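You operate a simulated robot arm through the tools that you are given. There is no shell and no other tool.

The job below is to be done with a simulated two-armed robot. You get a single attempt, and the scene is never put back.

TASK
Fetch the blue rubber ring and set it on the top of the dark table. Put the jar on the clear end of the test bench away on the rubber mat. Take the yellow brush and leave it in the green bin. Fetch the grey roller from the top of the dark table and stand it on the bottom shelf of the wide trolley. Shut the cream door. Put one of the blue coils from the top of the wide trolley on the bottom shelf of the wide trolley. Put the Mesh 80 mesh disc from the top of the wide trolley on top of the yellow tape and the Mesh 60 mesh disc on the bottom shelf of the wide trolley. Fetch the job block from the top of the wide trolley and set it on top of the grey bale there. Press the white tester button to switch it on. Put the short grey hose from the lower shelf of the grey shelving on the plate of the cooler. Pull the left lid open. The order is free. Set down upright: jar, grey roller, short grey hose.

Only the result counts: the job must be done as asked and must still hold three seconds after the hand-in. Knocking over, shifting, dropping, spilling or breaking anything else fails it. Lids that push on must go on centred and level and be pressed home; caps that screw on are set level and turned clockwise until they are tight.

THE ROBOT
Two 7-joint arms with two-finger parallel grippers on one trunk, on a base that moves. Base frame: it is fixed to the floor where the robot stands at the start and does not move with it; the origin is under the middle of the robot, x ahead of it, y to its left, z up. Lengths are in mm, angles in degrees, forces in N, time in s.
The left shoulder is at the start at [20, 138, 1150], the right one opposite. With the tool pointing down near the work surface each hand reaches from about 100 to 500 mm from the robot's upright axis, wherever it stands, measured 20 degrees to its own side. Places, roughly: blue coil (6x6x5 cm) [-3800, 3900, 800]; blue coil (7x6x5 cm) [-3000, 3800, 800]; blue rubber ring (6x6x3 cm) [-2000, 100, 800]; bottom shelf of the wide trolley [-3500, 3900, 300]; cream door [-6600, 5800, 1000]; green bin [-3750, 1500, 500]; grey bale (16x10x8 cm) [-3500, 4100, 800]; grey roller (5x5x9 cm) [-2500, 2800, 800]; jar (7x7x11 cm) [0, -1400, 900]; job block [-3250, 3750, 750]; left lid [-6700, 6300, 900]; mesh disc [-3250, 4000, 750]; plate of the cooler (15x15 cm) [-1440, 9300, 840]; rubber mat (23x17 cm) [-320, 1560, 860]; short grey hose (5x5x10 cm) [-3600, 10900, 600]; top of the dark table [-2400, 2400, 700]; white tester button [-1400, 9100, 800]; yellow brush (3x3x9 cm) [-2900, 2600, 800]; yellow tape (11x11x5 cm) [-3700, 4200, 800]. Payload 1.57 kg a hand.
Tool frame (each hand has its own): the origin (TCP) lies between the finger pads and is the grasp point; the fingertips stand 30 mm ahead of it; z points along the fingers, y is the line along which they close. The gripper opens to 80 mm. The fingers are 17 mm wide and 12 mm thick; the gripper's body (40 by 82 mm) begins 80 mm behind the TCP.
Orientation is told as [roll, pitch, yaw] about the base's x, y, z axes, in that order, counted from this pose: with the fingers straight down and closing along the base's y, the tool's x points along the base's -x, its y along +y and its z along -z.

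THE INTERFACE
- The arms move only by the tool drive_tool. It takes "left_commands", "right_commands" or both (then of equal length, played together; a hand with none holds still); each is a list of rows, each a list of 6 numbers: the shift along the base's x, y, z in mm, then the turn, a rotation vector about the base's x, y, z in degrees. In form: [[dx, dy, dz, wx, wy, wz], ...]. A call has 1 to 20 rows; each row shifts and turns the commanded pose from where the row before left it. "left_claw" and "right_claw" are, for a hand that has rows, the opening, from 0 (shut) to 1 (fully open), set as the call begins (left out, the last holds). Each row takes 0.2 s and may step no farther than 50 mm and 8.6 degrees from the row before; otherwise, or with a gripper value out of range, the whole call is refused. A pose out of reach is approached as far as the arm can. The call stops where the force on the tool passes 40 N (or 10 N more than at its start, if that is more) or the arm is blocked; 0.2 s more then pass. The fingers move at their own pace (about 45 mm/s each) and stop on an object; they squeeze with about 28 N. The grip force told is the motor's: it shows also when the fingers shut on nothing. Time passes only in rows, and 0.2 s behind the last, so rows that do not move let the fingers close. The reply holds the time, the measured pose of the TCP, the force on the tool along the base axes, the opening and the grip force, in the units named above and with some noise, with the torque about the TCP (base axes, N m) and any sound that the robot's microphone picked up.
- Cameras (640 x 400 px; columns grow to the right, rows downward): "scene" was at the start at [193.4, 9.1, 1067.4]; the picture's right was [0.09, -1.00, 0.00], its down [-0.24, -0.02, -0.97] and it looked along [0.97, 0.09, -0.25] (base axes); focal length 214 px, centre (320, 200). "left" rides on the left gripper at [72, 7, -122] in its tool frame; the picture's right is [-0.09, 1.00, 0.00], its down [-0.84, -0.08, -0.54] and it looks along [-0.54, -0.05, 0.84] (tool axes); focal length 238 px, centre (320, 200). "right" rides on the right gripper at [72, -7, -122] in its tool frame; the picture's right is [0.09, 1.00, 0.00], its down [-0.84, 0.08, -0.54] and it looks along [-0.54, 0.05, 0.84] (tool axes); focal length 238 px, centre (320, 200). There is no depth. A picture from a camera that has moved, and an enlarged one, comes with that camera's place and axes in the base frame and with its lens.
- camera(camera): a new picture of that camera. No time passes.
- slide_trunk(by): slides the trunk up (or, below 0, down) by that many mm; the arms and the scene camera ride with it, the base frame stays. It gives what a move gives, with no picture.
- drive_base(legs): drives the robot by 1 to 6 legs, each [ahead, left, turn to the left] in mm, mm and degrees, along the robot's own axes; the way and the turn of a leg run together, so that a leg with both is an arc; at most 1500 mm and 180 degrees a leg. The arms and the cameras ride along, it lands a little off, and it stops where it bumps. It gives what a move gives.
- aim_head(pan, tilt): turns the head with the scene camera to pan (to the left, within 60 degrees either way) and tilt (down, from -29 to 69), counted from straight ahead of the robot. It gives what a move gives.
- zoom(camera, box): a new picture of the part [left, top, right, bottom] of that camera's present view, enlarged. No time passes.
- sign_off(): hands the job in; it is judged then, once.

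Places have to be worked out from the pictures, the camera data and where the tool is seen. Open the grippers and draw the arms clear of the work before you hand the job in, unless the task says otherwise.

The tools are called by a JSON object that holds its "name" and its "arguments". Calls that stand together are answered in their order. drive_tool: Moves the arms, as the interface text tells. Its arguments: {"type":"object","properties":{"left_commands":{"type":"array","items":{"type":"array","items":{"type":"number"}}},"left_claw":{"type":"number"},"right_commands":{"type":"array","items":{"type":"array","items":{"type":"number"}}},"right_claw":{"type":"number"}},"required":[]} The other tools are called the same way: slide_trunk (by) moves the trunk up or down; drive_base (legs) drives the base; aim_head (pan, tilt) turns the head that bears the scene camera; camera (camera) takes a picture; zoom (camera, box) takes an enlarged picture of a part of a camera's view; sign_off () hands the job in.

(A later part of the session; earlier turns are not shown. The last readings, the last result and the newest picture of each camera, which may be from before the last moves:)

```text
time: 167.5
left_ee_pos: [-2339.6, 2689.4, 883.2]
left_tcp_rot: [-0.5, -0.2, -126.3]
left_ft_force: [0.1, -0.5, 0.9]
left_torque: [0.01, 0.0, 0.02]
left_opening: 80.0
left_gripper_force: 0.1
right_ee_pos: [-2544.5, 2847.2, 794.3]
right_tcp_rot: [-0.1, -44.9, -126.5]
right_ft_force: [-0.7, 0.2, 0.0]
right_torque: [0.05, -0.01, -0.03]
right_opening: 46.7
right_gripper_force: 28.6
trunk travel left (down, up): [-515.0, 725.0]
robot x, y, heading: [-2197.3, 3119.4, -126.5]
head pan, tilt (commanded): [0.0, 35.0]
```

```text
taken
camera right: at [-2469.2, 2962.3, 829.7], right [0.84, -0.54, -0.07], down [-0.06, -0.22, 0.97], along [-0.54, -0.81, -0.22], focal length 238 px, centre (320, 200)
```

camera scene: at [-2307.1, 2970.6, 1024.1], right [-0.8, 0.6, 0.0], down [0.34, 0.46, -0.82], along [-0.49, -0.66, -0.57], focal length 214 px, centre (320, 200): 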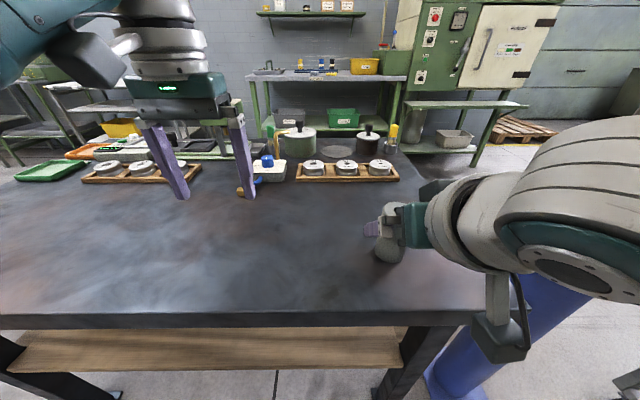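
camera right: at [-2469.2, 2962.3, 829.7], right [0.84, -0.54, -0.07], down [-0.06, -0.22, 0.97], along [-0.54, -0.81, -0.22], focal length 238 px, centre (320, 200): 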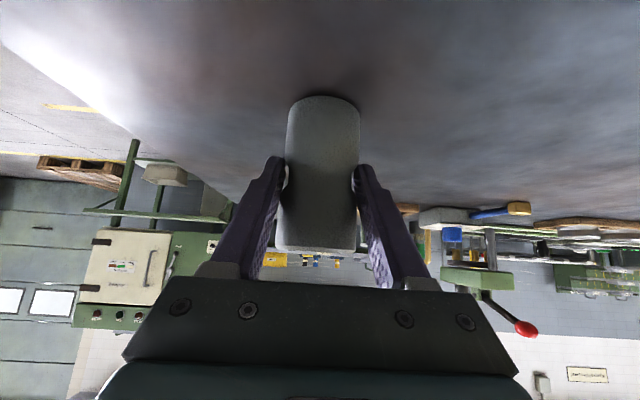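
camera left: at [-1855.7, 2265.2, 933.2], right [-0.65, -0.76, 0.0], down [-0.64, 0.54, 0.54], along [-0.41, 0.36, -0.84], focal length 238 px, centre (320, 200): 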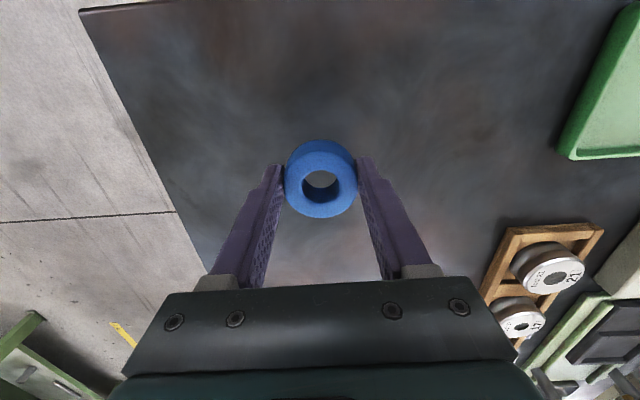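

The roller is firmly gripped at 45°. I lift it, back out into the lane and slide along to face the wide trolley's long side.

{"name": "drive_tool", "arguments": {"right_commands": [[0, 0, 30, 0, 0, 0], [0, 0, 40, 0, 0, 0], [0, 0, 40, 0, 0, 0], [0, 0, 0, 0, 0, 0]]}}

{"name": "drive_base", "arguments": {"legs": [[-830, 0, 0], [0, -1300, 0]]}}

{"name": "camera", "arguments": {"camera": "scene"}}

{"name": "camera", "arguments": {"camera": "right"}}

```text
time: 168.5
left_ee_pos: [-2340.1, 2689.2, 883.6]
left_tcp_rot: [-0.5, -0.1, -126.3]
left_ft_force: [-0.5, 0.4, 0.0]
left_torque: [-0.02, 0.01, 0.0]
left_opening: 80.2
left_gripper_force: 0.1
right_ee_pos: [-2543.2, 2846.4, 904.9]
right_tcp_rot: [-0.1, -44.8, -126.5]
right_ft_force: [-0.5, 0.0, -0.6]
right_torque: [0.05, 0.01, -0.02]
right_opening: 46.2
right_gripper_force: 28.1
trunk travel left (down, up): [-515.0, 725.0]
robot x, y, heading: [-2197.6, 3121.2, -126.3]
head pan, tilt (commanded): [0.0, 35.0]
```

```text
time: 179.2
left_ee_pos: [-2886.3, 4148.3, 883.4]
left_tcp_rot: [-0.5, -0.2, -126.3]
left_ft_force: [-0.7, -0.2, -0.1]
left_torque: [-0.02, 0.02, -0.01]
left_opening: 80.0
left_gripper_force: 0.0
right_ee_pos: [-3088.4, 4305.6, 905.4]
right_tcp_rot: [0.0, -44.8, -126.5]
right_ft_force: [0.0, 0.6, -1.3]
right_torque: [0.0, -0.02, -0.02]
right_opening: 46.0
right_gripper_force: 28.1
trunk travel left (down, up): [-515.0, 725.0]
robot x, y, heading: [-2738.8, 4578.9, -126.6]
head pan, tilt (commanded): [0.0, 35.0]
```

```text
taken
camera scene: at [-2852.8, 4428.9, 1024.1], right [-0.8, 0.6, 0.0], down [0.34, 0.46, -0.82], along [-0.49, -0.66, -0.57], focal length 214 px, centre (320, 200)
```

scene: 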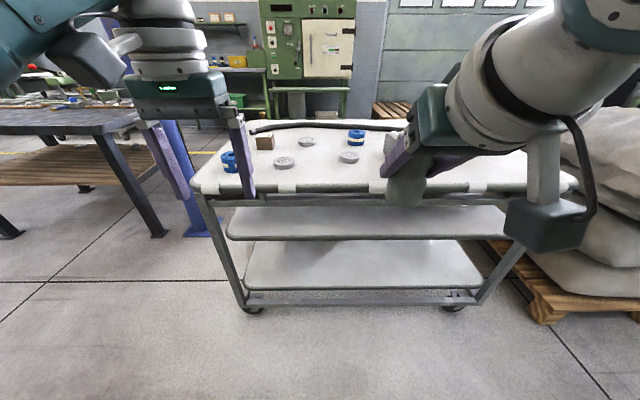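

```text
taken
camera right: at [-3012.8, 4418.9, 940.7], right [0.84, -0.54, -0.07], down [-0.06, -0.22, 0.97], along [-0.54, -0.81, -0.22], focal length 238 px, centre (320, 200)
```

right: 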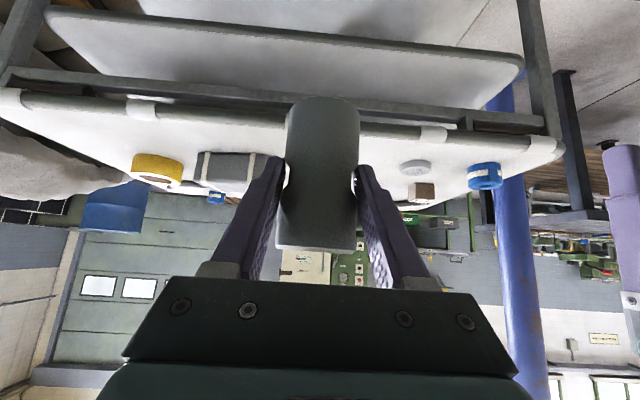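

I now face the trolley's long side with the roller in the right hand. I zoom on the trolley to study the top and shelves.

{"name": "zoom", "arguments": {"camera": "scene", "box": [180, 110, 420, 260]}}

{"name": "zoom", "arguments": {"camera": "scene", "box": [220, 180, 540, 330]}}

```text
2.67 times, centred on (300, 185) of scene
camera zoom: at [-2852.8, 4428.9, 1024.1], right [-0.8, 0.6, 0.0], down [0.34, 0.46, -0.82], along [-0.49, -0.66, -0.57], focal length 572 px, centre (373, 240)
```

zoom: 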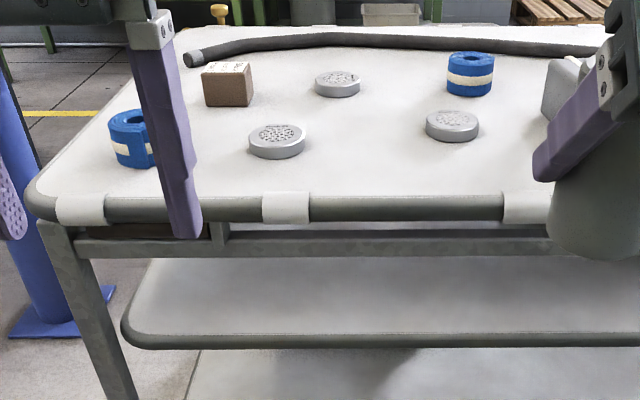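

```text
2.00 times, centred on (380, 255) of scene
camera zoom: at [-2852.8, 4428.9, 1024.1], right [-0.8, 0.6, 0.0], down [0.34, 0.46, -0.82], along [-0.49, -0.66, -0.57], focal length 429 px, centre (200, 90)
```

zoom: 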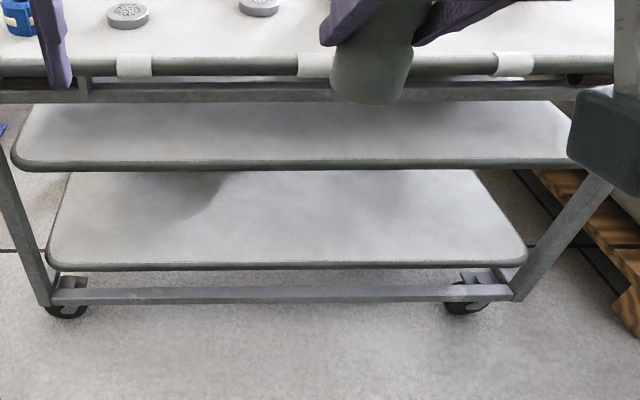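

The bottom shelf (z≈300) is clear from this long side. I retract the left hand toward my body so it will not touch the trolley, then lower the trunk.

{"name": "drive_tool", "arguments": {"left_commands": [[0, 0, -40, 0, 0, 0], [0, 0, -40, 0, 0, 0], [24, 32, 0, 0, 0, 0], [24, 32, 0, 0, 0, 0], [24, 32, 0, 0, 0, 0], [24, 32, 0, 0, 0, 0], [12, 16, 0, 0, 0, 0], [0, 0, 0, 0, 0, 0]]}}

{"name": "camera", "arguments": {"camera": "scene"}}

```text
time: 181.0
left_ee_pos: [-2777.2, 4292.8, 803.1]
left_tcp_rot: [-0.4, 0.0, -126.3]
left_ft_force: [-0.6, -0.4, 0.2]
left_torque: [0.0, -0.02, 0.02]
left_opening: 80.1
left_gripper_force: 0.0
right_ee_pos: [-3088.3, 4304.9, 905.7]
right_tcp_rot: [0.0, -44.7, -126.4]
right_ft_force: [-0.2, -0.5, -1.5]
right_torque: [0.03, -0.01, 0.01]
right_opening: 46.3
right_gripper_force: 28.1
trunk travel left (down, up): [-515.0, 725.0]
robot x, y, heading: [-2743.3, 4580.6, -126.4]
head pan, tilt (commanded): [0.0, 35.0]
```

```text
taken
camera scene: at [-2852.8, 4428.8, 1024.1], right [-0.8, 0.6, 0.0], down [0.34, 0.46, -0.82], along [-0.49, -0.66, -0.57], focal length 214 px, centre (320, 200)
```

scene: 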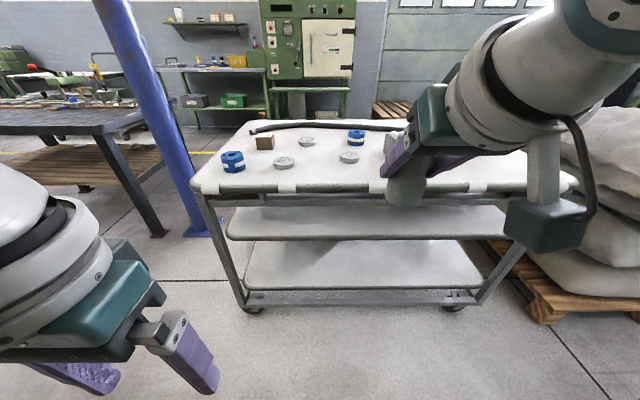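

Left hand is retracted. I lower the trunk by 480 mm and look at the shelf level.

{"name": "slide_trunk", "arguments": {"by": -480}}

{"name": "aim_head", "arguments": {"pan": -10, "tilt": 15}}

{"name": "camera", "arguments": {"camera": "scene"}}

{"name": "camera", "arguments": {"camera": "right"}}

```text
refused: -480 is not a number from -400 to 400
```

```text
time: 181.8
left_ee_pos: [-2775.9, 4290.7, 804.4]
left_tcp_rot: [-0.5, -0.2, -126.3]
left_ft_force: [1.0, 0.0, 0.7]
left_torque: [-0.02, -0.02, -0.01]
left_opening: 80.3
left_gripper_force: 0.1
right_ee_pos: [-3089.6, 4305.4, 905.2]
right_tcp_rot: [0.0, -44.8, -126.6]
right_ft_force: [-0.8, -0.8, -1.3]
right_torque: [0.0, -0.01, -0.02]
right_opening: 46.0
right_gripper_force: 28.3
trunk travel left (down, up): [-515.0, 725.0]
robot x, y, heading: [-2743.3, 4578.3, -126.6]
head pan, tilt (commanded): [-10.0, 15.0]
```

```text
taken
camera scene: at [-2868.1, 4435.3, 1056.0], right [-0.69, 0.73, 0.0], down [0.19, 0.18, -0.97], along [-0.7, -0.66, -0.26], focal length 214 px, centre (320, 200)
```

scene: 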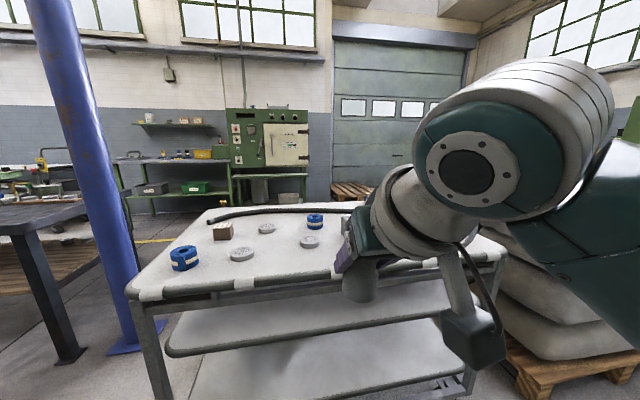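

```text
taken
camera right: at [-3012.7, 4418.8, 940.7], right [0.84, -0.54, -0.07], down [-0.06, -0.22, 0.97], along [-0.54, -0.81, -0.22], focal length 238 px, centre (320, 200)
```

right: 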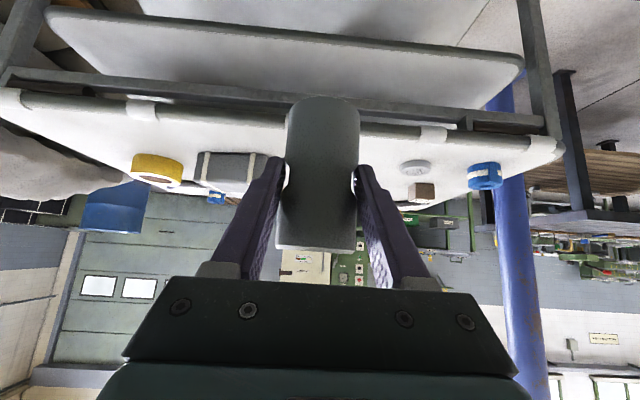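

The trunk moves at most 400 mm per call; I lower it in two calls.

{"name": "slide_trunk", "arguments": {"by": -400}}

{"name": "slide_trunk", "arguments": {"by": -90}}

{"name": "aim_head", "arguments": {"pan": 0, "tilt": 15}}

{"name": "camera", "arguments": {"camera": "scene"}}

{"name": "camera", "arguments": {"camera": "right"}}

```text
time: 185.6
left_ee_pos: [-2776.1, 4293.1, 404.8]
left_tcp_rot: [-0.5, -0.3, -126.3]
left_ft_force: [-0.6, -0.4, 0.6]
left_torque: [-0.01, 0.0, -0.06]
left_opening: 80.2
left_gripper_force: 0.1
right_ee_pos: [-3088.6, 4304.5, 504.8]
right_tcp_rot: [0.1, -44.8, -126.7]
right_ft_force: [-0.7, 0.4, -2.6]
right_torque: [0.05, -0.02, 0.0]
right_opening: 46.2
right_gripper_force: 28.0
trunk travel left (down, up): [-115.0, 1125.0]
robot x, y, heading: [-2739.9, 4576.2, -126.5]
head pan, tilt (commanded): [-10.0, 15.0]
```

```text
time: 186.9
left_ee_pos: [-2777.5, 4292.0, 313.5]
left_tcp_rot: [-0.5, -0.1, -126.3]
left_ft_force: [0.3, 0.1, -0.5]
left_torque: [0.01, -0.03, 0.02]
left_opening: 80.2
left_gripper_force: 0.1
right_ee_pos: [-3088.9, 4304.3, 417.6]
right_tcp_rot: [0.0, -44.8, -126.6]
right_ft_force: [-0.9, 0.1, -2.0]
right_torque: [0.03, 0.0, 0.02]
right_opening: 46.2
right_gripper_force: 27.7
trunk travel left (down, up): [-25.0, 1215.0]
robot x, y, heading: [-2740.4, 4582.1, -126.8]
head pan, tilt (commanded): [-10.0, 15.0]
```

```text
time: 187.6
left_ee_pos: [-2776.0, 4292.3, 313.7]
left_tcp_rot: [-0.5, -0.2, -126.3]
left_ft_force: [-0.7, 0.4, -0.1]
left_torque: [0.0, 0.03, 0.01]
left_opening: 79.9
left_gripper_force: 0.1
right_ee_pos: [-3089.4, 4304.8, 415.6]
right_tcp_rot: [0.0, -44.8, -126.7]
right_ft_force: [-0.9, 0.8, -2.1]
right_torque: [0.01, -0.04, 0.0]
right_opening: 46.0
right_gripper_force: 27.9
trunk travel left (down, up): [-25.0, 1215.0]
robot x, y, heading: [-2740.9, 4581.1, -126.6]
head pan, tilt (commanded): [0.0, 15.0]
```

```text
taken
camera scene: at [-2856.0, 4424.6, 566.1], right [-0.8, 0.6, 0.0], down [0.15, 0.21, -0.97], along [-0.58, -0.78, -0.26], focal length 214 px, centre (320, 200)
```

scene: 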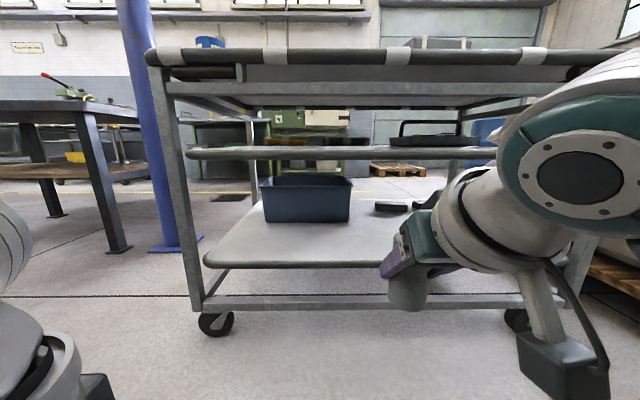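

```text
taken
camera right: at [-3012.7, 4418.8, 450.7], right [0.84, -0.54, -0.07], down [-0.06, -0.22, 0.97], along [-0.54, -0.81, -0.22], focal length 238 px, centre (320, 200)
```

right: 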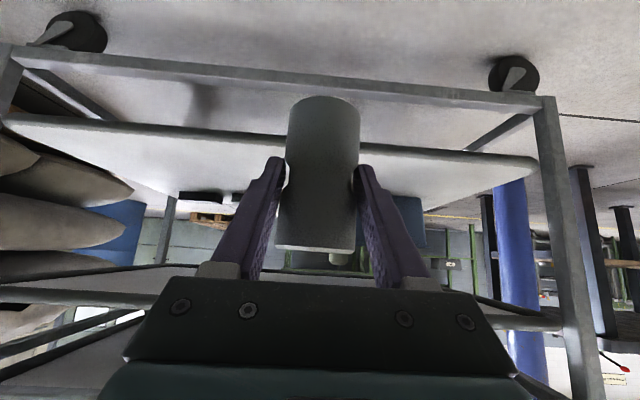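

From this low view the bottom shelf is at about z 277, its front edge ~675 mm from my axis, and its front 250 mm are clear. I drive ahead 250 mm so the roller enters over the shelf.

{"name": "drive_base", "arguments": {"legs": [[250, 0, 0]]}}

{"name": "camera", "arguments": {"camera": "scene"}}

{"name": "camera", "arguments": {"camera": "right"}}

```text
time: 189.4
left_ee_pos: [-2920.1, 4095.2, 313.1]
left_tcp_rot: [-0.5, -0.1, -126.0]
left_ft_force: [-0.2, -0.3, 0.3]
left_torque: [-0.01, 0.03, 0.01]
left_opening: 79.8
left_gripper_force: 0.0
right_ee_pos: [-3232.7, 4106.2, 414.5]
right_tcp_rot: [0.0, -44.7, -126.2]
right_ft_force: [-0.6, -0.3, -1.5]
right_torque: [0.03, 0.02, 0.01]
right_opening: 46.2
right_gripper_force: 28.3
trunk travel left (down, up): [-25.0, 1215.0]
robot x, y, heading: [-2887.4, 4377.1, -126.2]
head pan, tilt (commanded): [0.0, 15.0]
```

```text
taken
camera scene: at [-3000.7, 4226.3, 565.8], right [-0.81, 0.59, 0.0], down [0.15, 0.21, -0.97], along [-0.57, -0.78, -0.26], focal length 214 px, centre (320, 200)
```

scene: 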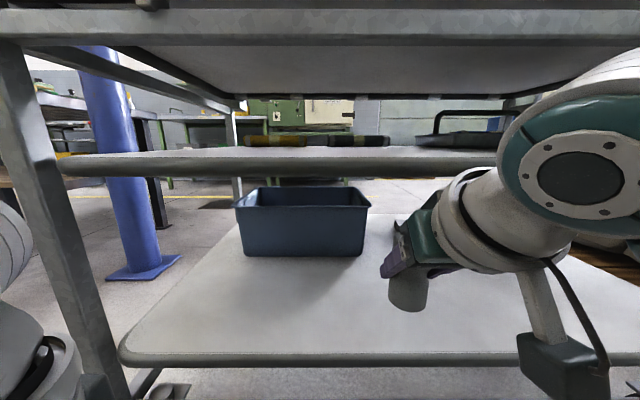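

```text
taken
camera right: at [-3157.3, 4219.8, 450.2], right [0.84, -0.54, -0.07], down [-0.06, -0.22, 0.97], along [-0.54, -0.82, -0.22], focal length 238 px, centre (320, 200)
```

right: 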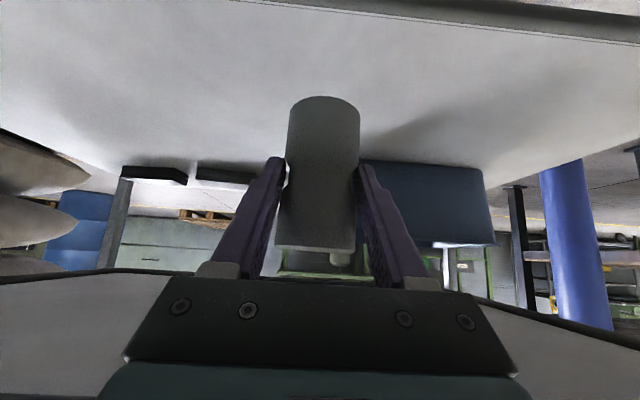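

The roller is over the shelf's front edge. I extend the hand 75 mm forward and lower it close to the shelf.

{"name": "drive_tool", "arguments": {"right_commands": [[-22, -30, 0, 0, 0, 0], [-22, -30, 0, 0, 0, 0], [0, 0, -30, 0, 0, 0], [0, 0, -30, 0, 0, 0], [0, 0, -12, 0, 0, 0], [0, 0, 0, 0, 0, 0]]}}

{"name": "camera", "arguments": {"camera": "scene"}}

{"name": "camera", "arguments": {"camera": "right"}}

```text
time: 190.8
left_ee_pos: [-2922.2, 4090.3, 314.6]
left_tcp_rot: [-0.5, -0.2, -126.0]
left_ft_force: [0.1, 0.1, -1.0]
left_torque: [-0.01, -0.01, 0.0]
left_opening: 79.8
left_gripper_force: 0.0
right_ee_pos: [-3279.3, 4041.3, 343.8]
right_tcp_rot: [0.1, -44.9, -126.2]
right_ft_force: [-0.4, 0.2, -2.7]
right_torque: [0.01, 0.0, -0.01]
right_opening: 46.2
right_gripper_force: 27.8
trunk travel left (down, up): [-25.0, 1215.0]
robot x, y, heading: [-2888.9, 4378.5, -125.9]
head pan, tilt (commanded): [0.0, 15.0]
```

```text
taken
camera scene: at [-3002.9, 4223.1, 566.3], right [-0.81, 0.59, 0.0], down [0.15, 0.21, -0.97], along [-0.57, -0.78, -0.26], focal length 214 px, centre (320, 200)
```

scene: 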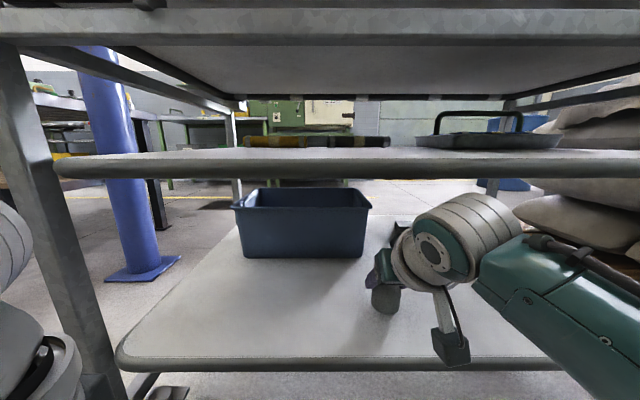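

```text
taken
camera right: at [-3203.5, 4155.5, 377.8], right [0.84, -0.54, -0.06], down [-0.06, -0.22, 0.97], along [-0.54, -0.82, -0.21], focal length 238 px, centre (320, 200)
```

right: 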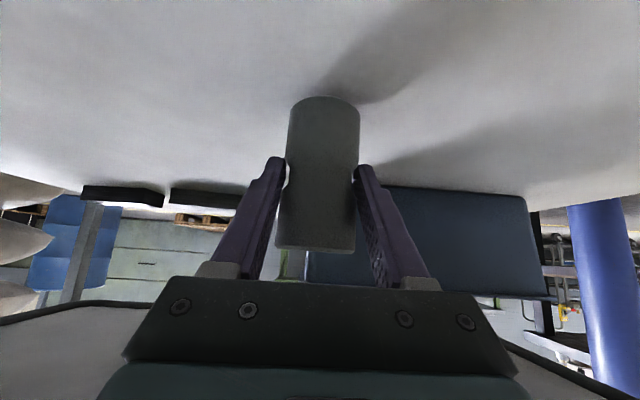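

The roller is about 10 mm above the shelf. I lower in small steps, one call at a time.

{"name": "drive_tool", "arguments": {"right_commands": [[0, 0, -3, 0, 0, 0], [0, 0, -3, 0, 0, 0], [0, 0, 0, 0, 0, 0]]}}

```text
time: 191.6
left_ee_pos: [-2921.2, 4093.5, 313.7]
left_tcp_rot: [-0.5, -0.1, -126.1]
left_ft_force: [-1.2, -0.3, 0.3]
left_torque: [-0.02, 0.02, 0.0]
left_opening: 79.7
left_gripper_force: 0.1
right_ee_pos: [-3278.2, 4043.5, 336.7]
right_tcp_rot: [-0.1, -44.8, -126.3]
right_ft_force: [-0.5, -0.1, -2.3]
right_torque: [0.01, -0.03, 0.02]
right_opening: 46.1
right_gripper_force: 28.1
trunk travel left (down, up): [-25.0, 1215.0]
robot x, y, heading: [-2883.9, 4382.3, -126.2]
head pan, tilt (commanded): [0.0, 15.0]
```

{"name": "drive_tool", "arguments": {"right_commands": [[0, 0, -2, 0, 0, 0], [0, 0, -2, 0, 0, 0], [0, 0, 0, 0, 0, 0]]}}

{"name": "zoom", "arguments": {"camera": "scene", "box": [320, 220, 480, 370]}}

```text
time: 192.4
left_ee_pos: [-2921.4, 4093.3, 313.5]
left_tcp_rot: [-0.5, -0.1, -126.0]
left_ft_force: [-0.9, 0.4, -0.1]
left_torque: [0.0, 0.01, 0.02]
left_opening: 79.8
left_gripper_force: 0.0
right_ee_pos: [-3277.5, 4043.6, 334.6]
right_tcp_rot: [0.1, -45.0, -126.2]
right_ft_force: [2.7, 1.6, 7.0]
right_torque: [0.19, 0.09, -0.04]
right_opening: 46.1
right_gripper_force: 27.7
trunk travel left (down, up): [-25.0, 1215.0]
robot x, y, heading: [-2890.0, 4382.1, -125.9]
head pan, tilt (commanded): [0.0, 15.0]
```

```text
2.67 times, centred on (400, 295) of scene
camera zoom: at [-3001.7, 4224.8, 566.2], right [-0.81, 0.59, 0.0], down [0.15, 0.21, -0.97], along [-0.57, -0.78, -0.26], focal length 572 px, centre (107, -53)
```

zoom: 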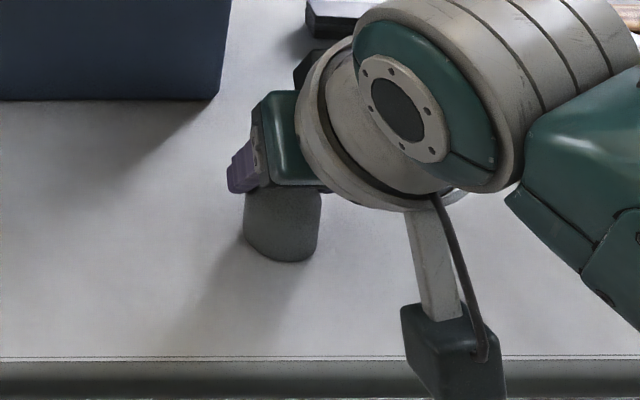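

Contact with the shelf (z≈280). I open the fingers and retreat backwards-up along the tool axis.

{"name": "drive_tool", "arguments": {"right_commands": [[0, 0, 0, 0, 0, 0], [0, 0, 0, 0, 0, 0], [0, 0, 0, 0, 0, 0], [9, 12, 8, 0, 0, 0], [15, 20, 15, 0, 0, 0], [22, 30, 15, 0, 0, 0], [22, 30, 10, 0, 0, 0], [0, 0, 0, 0, 0, 0]], "right_claw": 1}}

{"name": "camera", "arguments": {"camera": "scene"}}

```text
time: 194.2
left_ee_pos: [-2923.4, 4090.8, 315.3]
left_tcp_rot: [-0.5, -0.3, -126.0]
left_ft_force: [-1.2, 0.8, 1.7]
left_torque: [0.01, -0.01, -0.04]
left_opening: 80.1
left_gripper_force: 0.1
right_ee_pos: [-3210.4, 4137.3, 381.8]
right_tcp_rot: [-0.1, -44.8, -126.2]
right_ft_force: [0.5, -0.3, 0.3]
right_torque: [0.02, 0.01, 0.0]
right_opening: 79.9
right_gripper_force: 0.0
trunk travel left (down, up): [-25.0, 1215.0]
robot x, y, heading: [-2888.5, 4385.6, -126.3]
head pan, tilt (commanded): [0.0, 15.0]
```

```text
taken
camera scene: at [-3002.4, 4224.1, 566.2], right [-0.81, 0.59, 0.0], down [0.15, 0.21, -0.97], along [-0.57, -0.78, -0.26], focal length 214 px, centre (320, 200)
```

scene: 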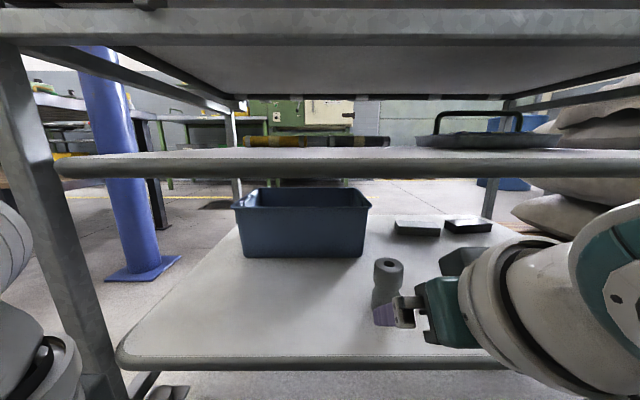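

The roller stands upright on the bottom shelf. I back away and raise the trunk to look at the trolley top.

{"name": "drive_base", "arguments": {"legs": [[-270, 0, 0]]}}

{"name": "slide_trunk", "arguments": {"by": 400}}

{"name": "slide_trunk", "arguments": {"by": 300}}

{"name": "aim_head", "arguments": {"pan": 0, "tilt": 45}}

{"name": "camera", "arguments": {"camera": "scene"}}

{"name": "zoom", "arguments": {"camera": "scene", "box": [180, 60, 440, 220]}}

```text
time: 196.1
left_ee_pos: [-2768.6, 4299.7, 314.9]
left_tcp_rot: [-0.5, -0.2, -125.7]
left_ft_force: [-0.3, 0.1, -0.3]
left_torque: [0.0, -0.05, 0.01]
left_opening: 79.9
left_gripper_force: 0.0
right_ee_pos: [-3057.1, 4341.5, 383.5]
right_tcp_rot: [0.1, -44.9, -125.9]
right_ft_force: [0.3, 0.1, 0.9]
right_torque: [0.0, -0.03, -0.02]
right_opening: 80.0
right_gripper_force: 0.2
trunk travel left (down, up): [-25.0, 1215.0]
robot x, y, heading: [-2734.8, 4588.1, -126.0]
head pan, tilt (commanded): [0.0, 15.0]
```

```text
time: 199.9
left_ee_pos: [-2767.8, 4302.5, 714.7]
left_tcp_rot: [-0.5, -0.2, -125.7]
left_ft_force: [0.7, 0.6, 0.5]
left_torque: [-0.02, 0.03, 0.02]
left_opening: 80.0
left_gripper_force: 0.0
right_ee_pos: [-3054.9, 4345.2, 782.5]
right_tcp_rot: [0.0, -44.8, -125.9]
right_ft_force: [-0.4, 0.4, 1.3]
right_torque: [-0.04, 0.02, -0.02]
right_opening: 80.1
right_gripper_force: 0.1
trunk travel left (down, up): [-425.0, 815.0]
robot x, y, heading: [-2732.9, 4587.1, -125.8]
head pan, tilt (commanded): [0.0, 15.0]
```

```text
time: 202.9
left_ee_pos: [-2766.5, 4301.1, 1014.0]
left_tcp_rot: [-0.5, -0.2, -125.7]
left_ft_force: [0.0, -0.2, -0.1]
left_torque: [0.03, 0.03, -0.02]
left_opening: 80.0
left_gripper_force: 0.1
right_ee_pos: [-3054.9, 4344.3, 1082.9]
right_tcp_rot: [0.0, -44.8, -125.9]
right_ft_force: [-0.2, 0.4, -0.2]
right_torque: [0.02, -0.03, -0.01]
right_opening: 80.0
right_gripper_force: 0.0
trunk travel left (down, up): [-725.0, 515.0]
robot x, y, heading: [-2732.8, 4591.5, -125.9]
head pan, tilt (commanded): [0.0, 15.0]
```

```text
time: 203.9
left_ee_pos: [-2768.0, 4301.7, 1014.4]
left_tcp_rot: [-0.4, -0.2, -125.6]
left_ft_force: [-0.5, -0.4, -0.4]
left_torque: [0.01, 0.01, 0.01]
left_opening: 80.0
left_gripper_force: 0.1
right_ee_pos: [-3055.8, 4344.3, 1082.5]
right_tcp_rot: [0.0, -44.9, -125.9]
right_ft_force: [-0.4, -0.1, -0.5]
right_torque: [0.0, 0.02, 0.04]
right_opening: 79.8
right_gripper_force: 0.0
trunk travel left (down, up): [-725.0, 515.0]
robot x, y, heading: [-2737.3, 4591.3, -125.9]
head pan, tilt (commanded): [0.0, 45.0]
```

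```text
taken
camera scene: at [-2841.5, 4443.1, 1219.4], right [-0.81, 0.59, 0.0], down [0.41, 0.57, -0.71], along [-0.41, -0.57, -0.71], focal length 214 px, centre (320, 200)
```

scene: 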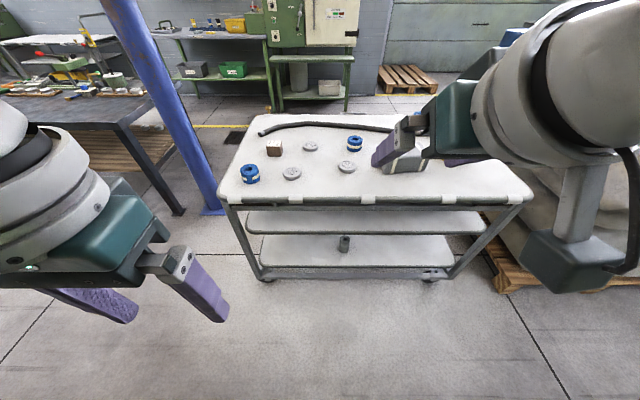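

```text
2.46 times, centred on (310, 140) of scene
camera zoom: at [-2841.5, 4443.1, 1219.4], right [-0.81, 0.59, 0.0], down [0.41, 0.57, -0.71], along [-0.41, -0.57, -0.71], focal length 528 px, centre (345, 348)
```

zoom: 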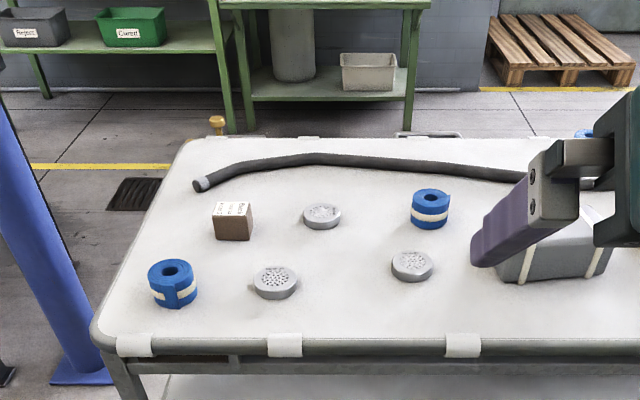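

The roller is standing on the bottom shelf. I drive 330 mm closer to view the trolley's top items from above.

{"name": "drive_base", "arguments": {"legs": [[330, 0, 0]]}}

{"name": "aim_head", "arguments": {"pan": 0, "tilt": 60}}

{"name": "camera", "arguments": {"camera": "scene"}}

{"name": "camera", "arguments": {"camera": "right"}}

{"name": "camera", "arguments": {"camera": "left"}}

```text
time: 206.1
left_ee_pos: [-2964.0, 4031.6, 1014.0]
left_tcp_rot: [-0.5, 0.0, -125.8]
left_ft_force: [0.1, -0.5, 0.0]
left_torque: [0.01, 0.01, 0.01]
left_opening: 79.9
left_gripper_force: 0.0
right_ee_pos: [-3253.9, 4075.3, 1083.0]
right_tcp_rot: [0.1, -44.9, -126.0]
right_ft_force: [-0.6, -0.1, -0.2]
right_torque: [0.0, 0.04, 0.0]
right_opening: 80.0
right_gripper_force: 0.1
trunk travel left (down, up): [-725.0, 515.0]
robot x, y, heading: [-2934.8, 4320.3, -126.1]
head pan, tilt (commanded): [0.0, 45.0]
```

```text
time: 206.8
left_ee_pos: [-2963.9, 4032.6, 1015.6]
left_tcp_rot: [-0.5, -0.1, -125.8]
left_ft_force: [0.9, 0.0, 0.3]
left_torque: [0.02, 0.03, -0.04]
left_opening: 80.2
left_gripper_force: 0.1
right_ee_pos: [-3252.1, 4074.8, 1081.7]
right_tcp_rot: [-0.1, -44.8, -126.1]
right_ft_force: [-0.3, -0.5, -0.2]
right_torque: [0.01, 0.01, -0.02]
right_opening: 80.2
right_gripper_force: 0.1
trunk travel left (down, up): [-725.0, 515.0]
robot x, y, heading: [-2931.5, 4319.3, -125.9]
head pan, tilt (commanded): [0.0, 60.0]
```

```text
taken
camera scene: at [-3029.3, 4184.8, 1199.9], right [-0.81, 0.59, 0.0], down [0.51, 0.7, -0.5], along [-0.29, -0.4, -0.87], focal length 214 px, centre (320, 200)
```

scene: 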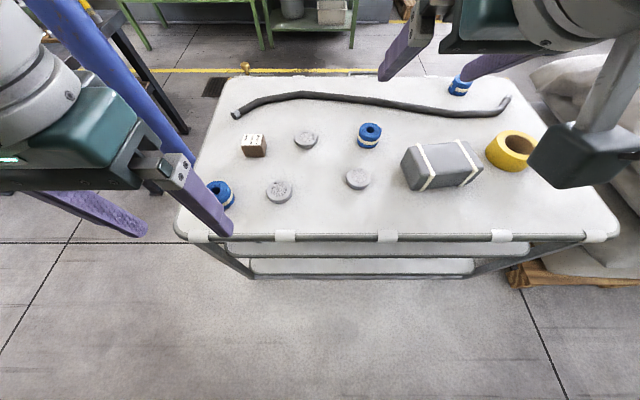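

```text
taken
camera right: at [-3177.5, 4189.4, 1117.4], right [0.84, -0.53, -0.07], down [-0.06, -0.22, 0.97], along [-0.53, -0.82, -0.22], focal length 238 px, centre (320, 200)
```

right: 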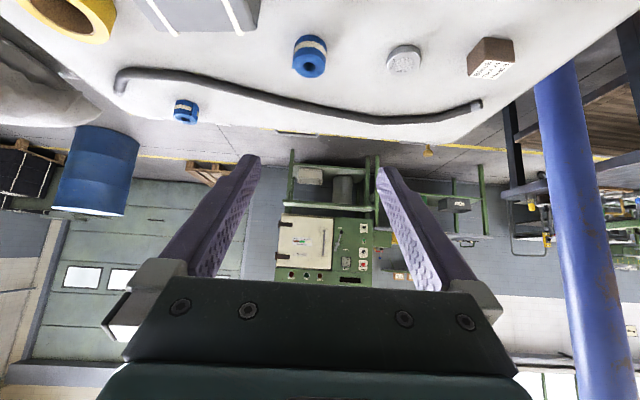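

```text
taken
camera left: at [-2915.9, 4085.4, 1135.7], right [0.75, -0.66, -0.01], down [-0.55, -0.64, 0.54], along [-0.36, -0.41, -0.84], focal length 238 px, centre (320, 200)
```

left: 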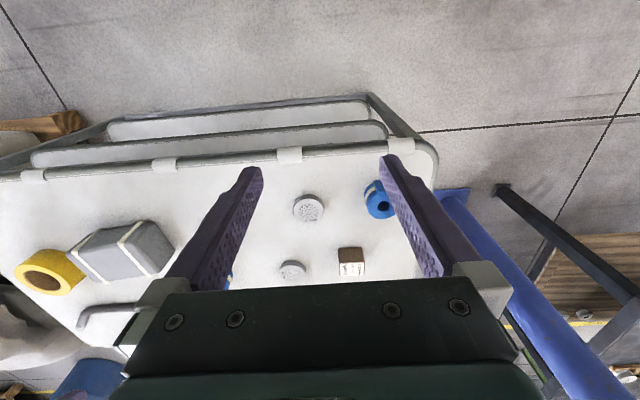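

I see three blue coils, three mesh discs, the job block, bale and tape. I zoom to read the disc markings.

{"name": "zoom", "arguments": {"camera": "scene", "box": [225, 110, 385, 210]}}

{"name": "zoom", "arguments": {"camera": "scene", "box": [380, 110, 560, 222]}}

{"name": "zoom", "arguments": {"camera": "left", "box": [250, 170, 400, 290]}}

```text
4.00 times, centred on (305, 160) of scene
camera zoom: at [-3029.3, 4184.8, 1199.9], right [-0.81, 0.59, 0.0], down [0.51, 0.7, -0.5], along [-0.29, -0.4, -0.87], focal length 858 px, centre (380, 360)
```

zoom: 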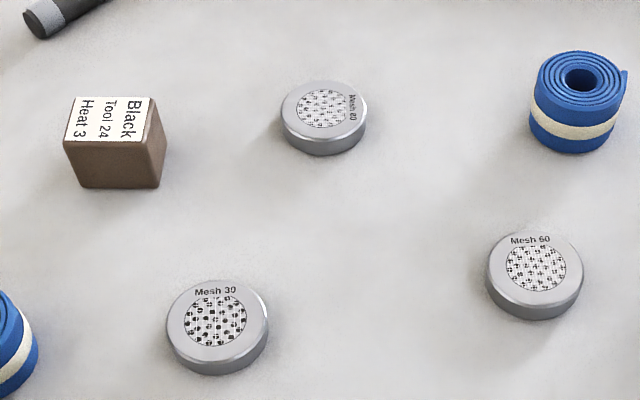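

```text
3.56 times, centred on (470, 166) of scene
camera zoom: at [-3029.3, 4184.8, 1199.9], right [-0.81, 0.59, 0.0], down [0.51, 0.7, -0.5], along [-0.29, -0.4, -0.87], focal length 763 px, centre (-213, 321)
```

zoom: 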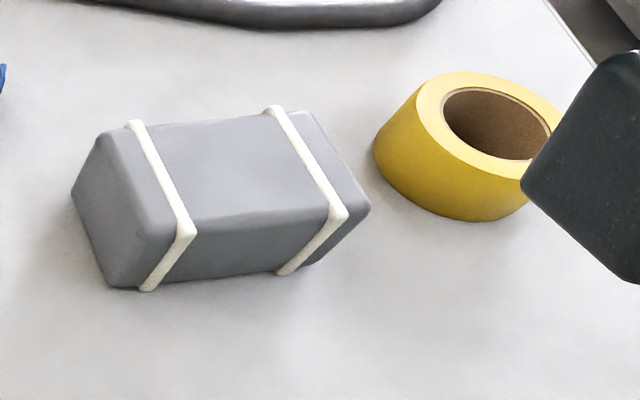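

```text
3.33 times, centred on (325, 230) of left
camera zoom: at [-2915.9, 4085.4, 1135.7], right [0.75, -0.66, -0.01], down [-0.55, -0.64, 0.54], along [-0.36, -0.41, -0.84], focal length 794 px, centre (303, 100)
```

zoom: 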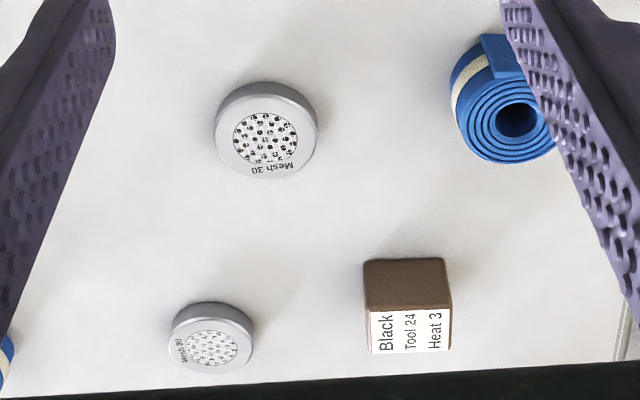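

I confirm the labels of the two likely discs with more zoom.

{"name": "zoom", "arguments": {"camera": "scene", "box": [286, 124, 326, 152]}}

{"name": "zoom", "arguments": {"camera": "scene", "box": [338, 162, 378, 192]}}

{"name": "zoom", "arguments": {"camera": "scene", "box": [200, 160, 260, 220]}}

```text
14.29 times, centred on (306, 138) of scene
camera zoom: at [-3029.3, 4184.8, 1199.9], right [-0.81, 0.59, 0.0], down [0.51, 0.7, -0.5], along [-0.29, -0.4, -0.87], focal length 3064 px, centre (520, 1086)
```

zoom: 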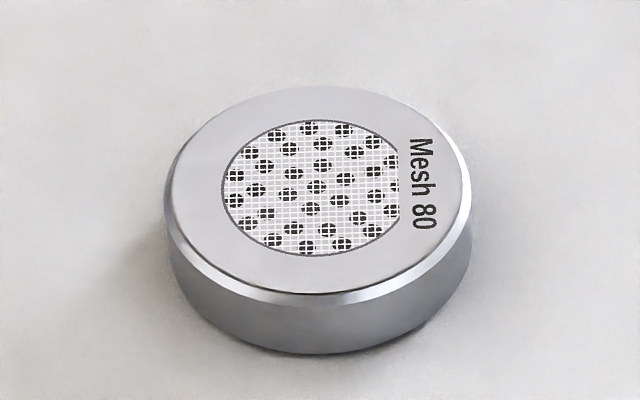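

```text
13.33 times, centred on (358, 177) of scene
camera zoom: at [-3029.3, 4184.8, 1199.9], right [-0.81, 0.59, 0.0], down [0.51, 0.7, -0.5], along [-0.29, -0.4, -0.87], focal length 2860 px, centre (-187, 507)
```

zoom: 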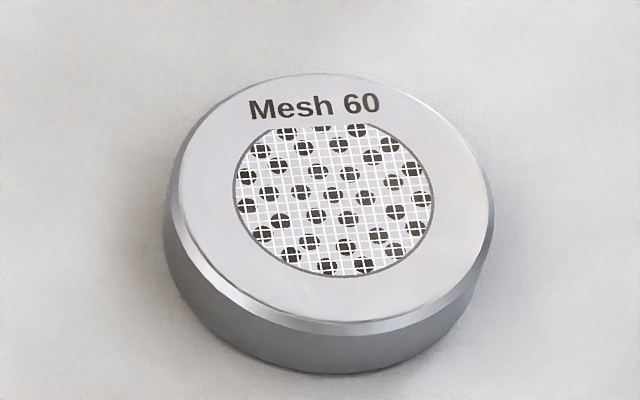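

```text
6.67 times, centred on (230, 190) of scene
camera zoom: at [-3029.3, 4184.8, 1199.9], right [-0.81, 0.59, 0.0], down [0.51, 0.7, -0.5], along [-0.29, -0.4, -0.87], focal length 1430 px, centre (920, 267)
```

zoom: 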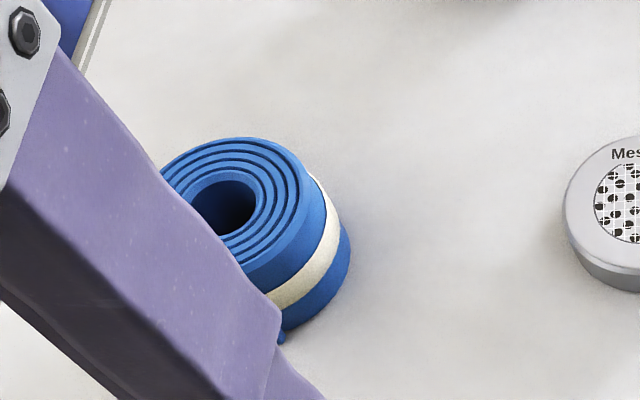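

Mesh 80 is the back disc, Mesh 60 the front-right one (≈[-3293, 3986]). I lower the trunk 220 mm and bring the inclined right hand over Mesh 60.

{"name": "slide_trunk", "arguments": {"by": -220}}

{"name": "drive_tool", "arguments": {"right_commands": [[-16, -38, 0, 0, 0, 0], [-16, -39, 0, 0, 0, 0], [0, 0, -25, 0, 0, 0], [0, 0, 0, 0, 0, 0]], "right_claw": 1}}

{"name": "camera", "arguments": {"camera": "right"}}

{"name": "camera", "arguments": {"camera": "scene"}}

```text
time: 209.2
left_ee_pos: [-2965.1, 4032.8, 794.3]
left_tcp_rot: [-0.4, -0.1, -125.8]
left_ft_force: [0.2, -0.7, 0.2]
left_torque: [0.02, 0.01, 0.0]
left_opening: 80.0
left_gripper_force: 0.1
right_ee_pos: [-3253.5, 4074.7, 861.7]
right_tcp_rot: [0.0, -44.8, -126.0]
right_ft_force: [-0.5, 0.2, -0.6]
right_torque: [-0.02, 0.01, 0.01]
right_opening: 80.0
right_gripper_force: 0.0
trunk travel left (down, up): [-505.0, 735.0]
robot x, y, heading: [-2931.5, 4317.6, -125.9]
head pan, tilt (commanded): [0.0, 60.0]
```

```text
time: 210.2
left_ee_pos: [-2964.2, 4031.7, 794.3]
left_tcp_rot: [-0.5, -0.2, -125.8]
left_ft_force: [0.1, 0.6, 0.0]
left_torque: [0.0, 0.01, 0.02]
left_opening: 80.0
left_gripper_force: 0.0
right_ee_pos: [-3283.0, 3998.0, 839.5]
right_tcp_rot: [-0.1, -44.9, -126.0]
right_ft_force: [0.6, -0.7, 0.0]
right_torque: [0.0, 0.01, 0.0]
right_opening: 79.8
right_gripper_force: 0.0
trunk travel left (down, up): [-505.0, 735.0]
robot x, y, heading: [-2930.6, 4316.5, -126.0]
head pan, tilt (commanded): [0.0, 60.0]
```

```text
taken
camera right: at [-3208.6, 4112.0, 874.0], right [0.84, -0.53, -0.07], down [-0.06, -0.22, 0.97], along [-0.53, -0.82, -0.22], focal length 238 px, centre (320, 200)
```

right: 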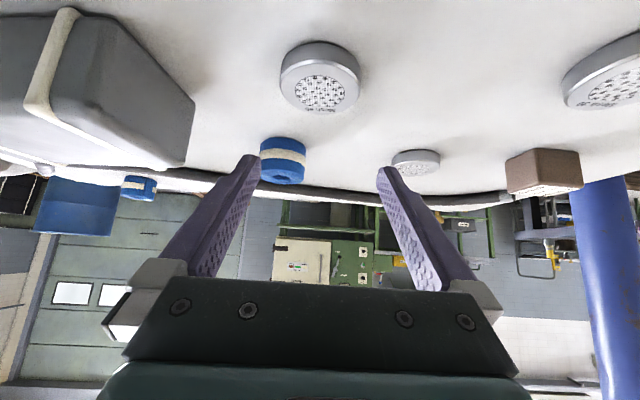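

```text
taken
camera scene: at [-3029.4, 4184.7, 979.8], right [-0.81, 0.59, 0.0], down [0.51, 0.7, -0.5], along [-0.29, -0.4, -0.87], focal length 214 px, centre (320, 200)
```

scene: 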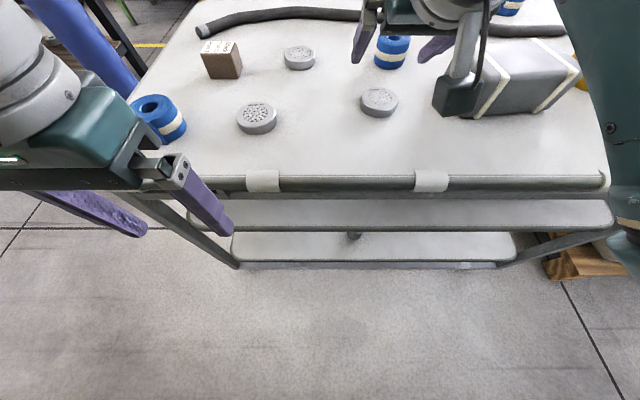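

Cross-checking views gives Mesh 60 at about [-3298, 3983] with table top z ≈ 742. I lower the inclined hand towards it and check again.

{"name": "drive_tool", "arguments": {"right_commands": [[-6, -3, -30, 0, 0, 0], [0, 0, -26, 0, 0, 0], [0, 0, 0, 0, 0, 0]], "right_claw": 1}}

{"name": "camera", "arguments": {"camera": "right"}}

{"name": "zoom", "arguments": {"camera": "scene", "box": [300, 20, 480, 140]}}

```text
time: 211.0
left_ee_pos: [-2964.1, 4031.1, 793.8]
left_tcp_rot: [-0.5, -0.2, -125.8]
left_ft_force: [-0.5, -0.1, -0.3]
left_torque: [0.02, -0.01, -0.01]
left_opening: 79.9
left_gripper_force: 0.1
right_ee_pos: [-3289.7, 3995.7, 781.6]
right_tcp_rot: [0.0, -44.8, -126.0]
right_ft_force: [0.7, 0.1, -0.1]
right_torque: [0.01, -0.01, 0.02]
right_opening: 79.9
right_gripper_force: 0.2
trunk travel left (down, up): [-505.0, 735.0]
robot x, y, heading: [-2933.8, 4319.3, -125.8]
head pan, tilt (commanded): [0.0, 60.0]
```

```text
taken
camera right: at [-3215.0, 4110.5, 817.1], right [0.84, -0.53, -0.06], down [-0.06, -0.22, 0.97], along [-0.53, -0.82, -0.22], focal length 238 px, centre (320, 200)
```

right: 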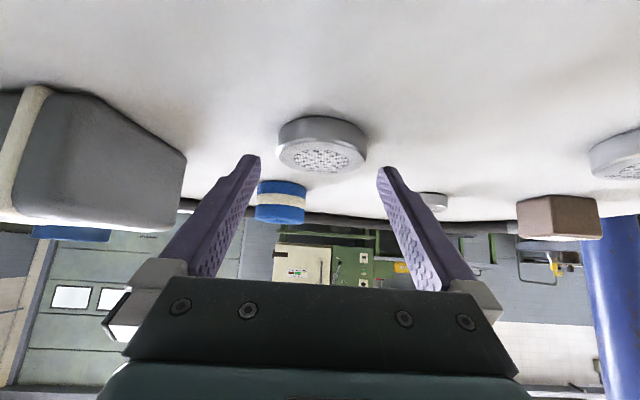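

```text
3.33 times, centred on (390, 80) of scene
camera zoom: at [-3029.4, 4184.8, 979.8], right [-0.81, 0.59, 0.0], down [0.51, 0.7, -0.5], along [-0.29, -0.4, -0.87], focal length 715 px, centre (87, 600)
```

zoom: 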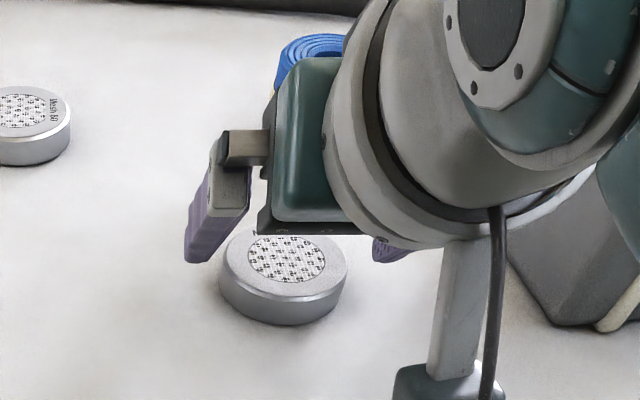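

The disc sits centred between the fingertips. I lower gently until just at the table surface.

{"name": "drive_tool", "arguments": {"right_commands": [[-1, -2, -5, 0, 0, 0], [0, 0, -3, 0, 0, 0], [0, 0, 0, 0, 0, 0]], "right_claw": 1}}

{"name": "zoom", "arguments": {"camera": "scene", "box": [330, 60, 430, 120]}}

```text
time: 211.8
left_ee_pos: [-2964.8, 4031.2, 795.1]
left_tcp_rot: [-0.5, -0.1, -125.8]
left_ft_force: [-1.4, 0.0, 0.7]
left_torque: [0.01, 0.03, 0.0]
left_opening: 79.9
left_gripper_force: 0.1
right_ee_pos: [-3291.3, 3994.4, 774.0]
right_tcp_rot: [0.0, -44.8, -126.0]
right_ft_force: [0.1, 0.1, -0.1]
right_torque: [0.01, 0.0, 0.0]
right_opening: 79.8
right_gripper_force: 0.0
trunk travel left (down, up): [-505.0, 735.0]
robot x, y, heading: [-2931.0, 4316.7, -126.0]
head pan, tilt (commanded): [0.0, 60.0]
```

```text
6.40 times, centred on (380, 90) of scene
camera zoom: at [-3029.3, 4184.9, 979.8], right [-0.81, 0.59, 0.0], down [0.51, 0.7, -0.5], along [-0.29, -0.4, -0.87], focal length 1373 px, centre (-64, 904)
```

zoom: 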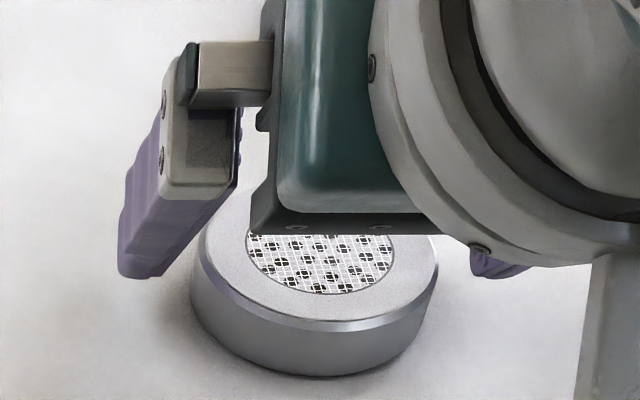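

The fingertips flank the disc's diameter. I lower a few more millimetres carefully.

{"name": "drive_tool", "arguments": {"right_commands": [[0, 0, -2, 0, 0, 0], [0, 0, -2, 0, 0, 0], [0, 0, 0, 0, 0, 0]], "right_claw": 1}}

```text
time: 212.6
left_ee_pos: [-2964.5, 4031.3, 795.0]
left_tcp_rot: [-0.5, 0.0, -125.8]
left_ft_force: [0.4, 0.4, 0.1]
left_torque: [-0.01, -0.02, 0.0]
left_opening: 80.0
left_gripper_force: 0.2
right_ee_pos: [-3292.0, 3992.7, 769.4]
right_tcp_rot: [0.1, -44.9, -125.9]
right_ft_force: [-0.2, -0.1, 0.6]
right_torque: [0.01, -0.04, 0.0]
right_opening: 79.9
right_gripper_force: 0.0
trunk travel left (down, up): [-505.0, 735.0]
robot x, y, heading: [-2933.9, 4318.8, -126.0]
head pan, tilt (commanded): [0.0, 60.0]
```

The fingertips are within a couple of millimetres of the surface. I close on the disc.

{"name": "drive_tool", "arguments": {"right_commands": [[0, 0, 0, 0, 0, 0], [0, 0, 0, 0, 0, 0], [0, 0, 0, 0, 0, 0], [0, 0, 0, 0, 0, 0]], "right_claw": 0}}

{"name": "camera", "arguments": {"camera": "right"}}

{"name": "zoom", "arguments": {"camera": "scene", "box": [330, 60, 430, 120]}}

```text
time: 213.6
left_ee_pos: [-2965.5, 4031.1, 793.8]
left_tcp_rot: [-0.5, -0.1, -125.7]
left_ft_force: [-0.1, 0.9, 0.6]
left_torque: [-0.01, -0.03, -0.01]
left_opening: 80.1
left_gripper_force: 0.1
right_ee_pos: [-3291.5, 3992.6, 770.7]
right_tcp_rot: [-0.1, -44.7, -126.0]
right_ft_force: [-0.1, -0.9, 0.5]
right_torque: [-0.01, 0.05, -0.02]
right_opening: 61.3
right_gripper_force: 28.3
trunk travel left (down, up): [-505.0, 735.0]
robot x, y, heading: [-2931.3, 4320.2, -125.8]
head pan, tilt (commanded): [0.0, 60.0]
```

```text
taken
camera right: at [-3216.9, 4107.4, 804.8], right [0.84, -0.53, -0.07], down [-0.06, -0.22, 0.97], along [-0.53, -0.82, -0.22], focal length 238 px, centre (320, 200)
```

right: 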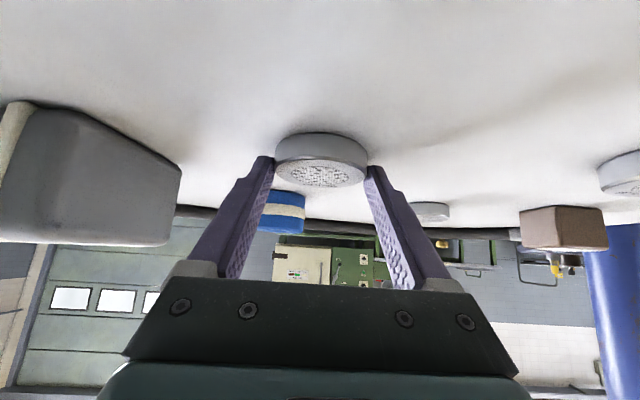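

```text
6.40 times, centred on (380, 90) of scene
camera zoom: at [-3029.2, 4184.8, 979.8], right [-0.81, 0.59, 0.0], down [0.51, 0.7, -0.5], along [-0.29, -0.4, -0.87], focal length 1373 px, centre (-64, 904)
```

zoom: 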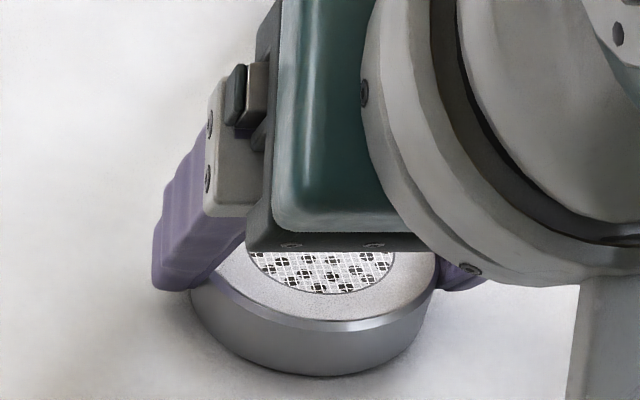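

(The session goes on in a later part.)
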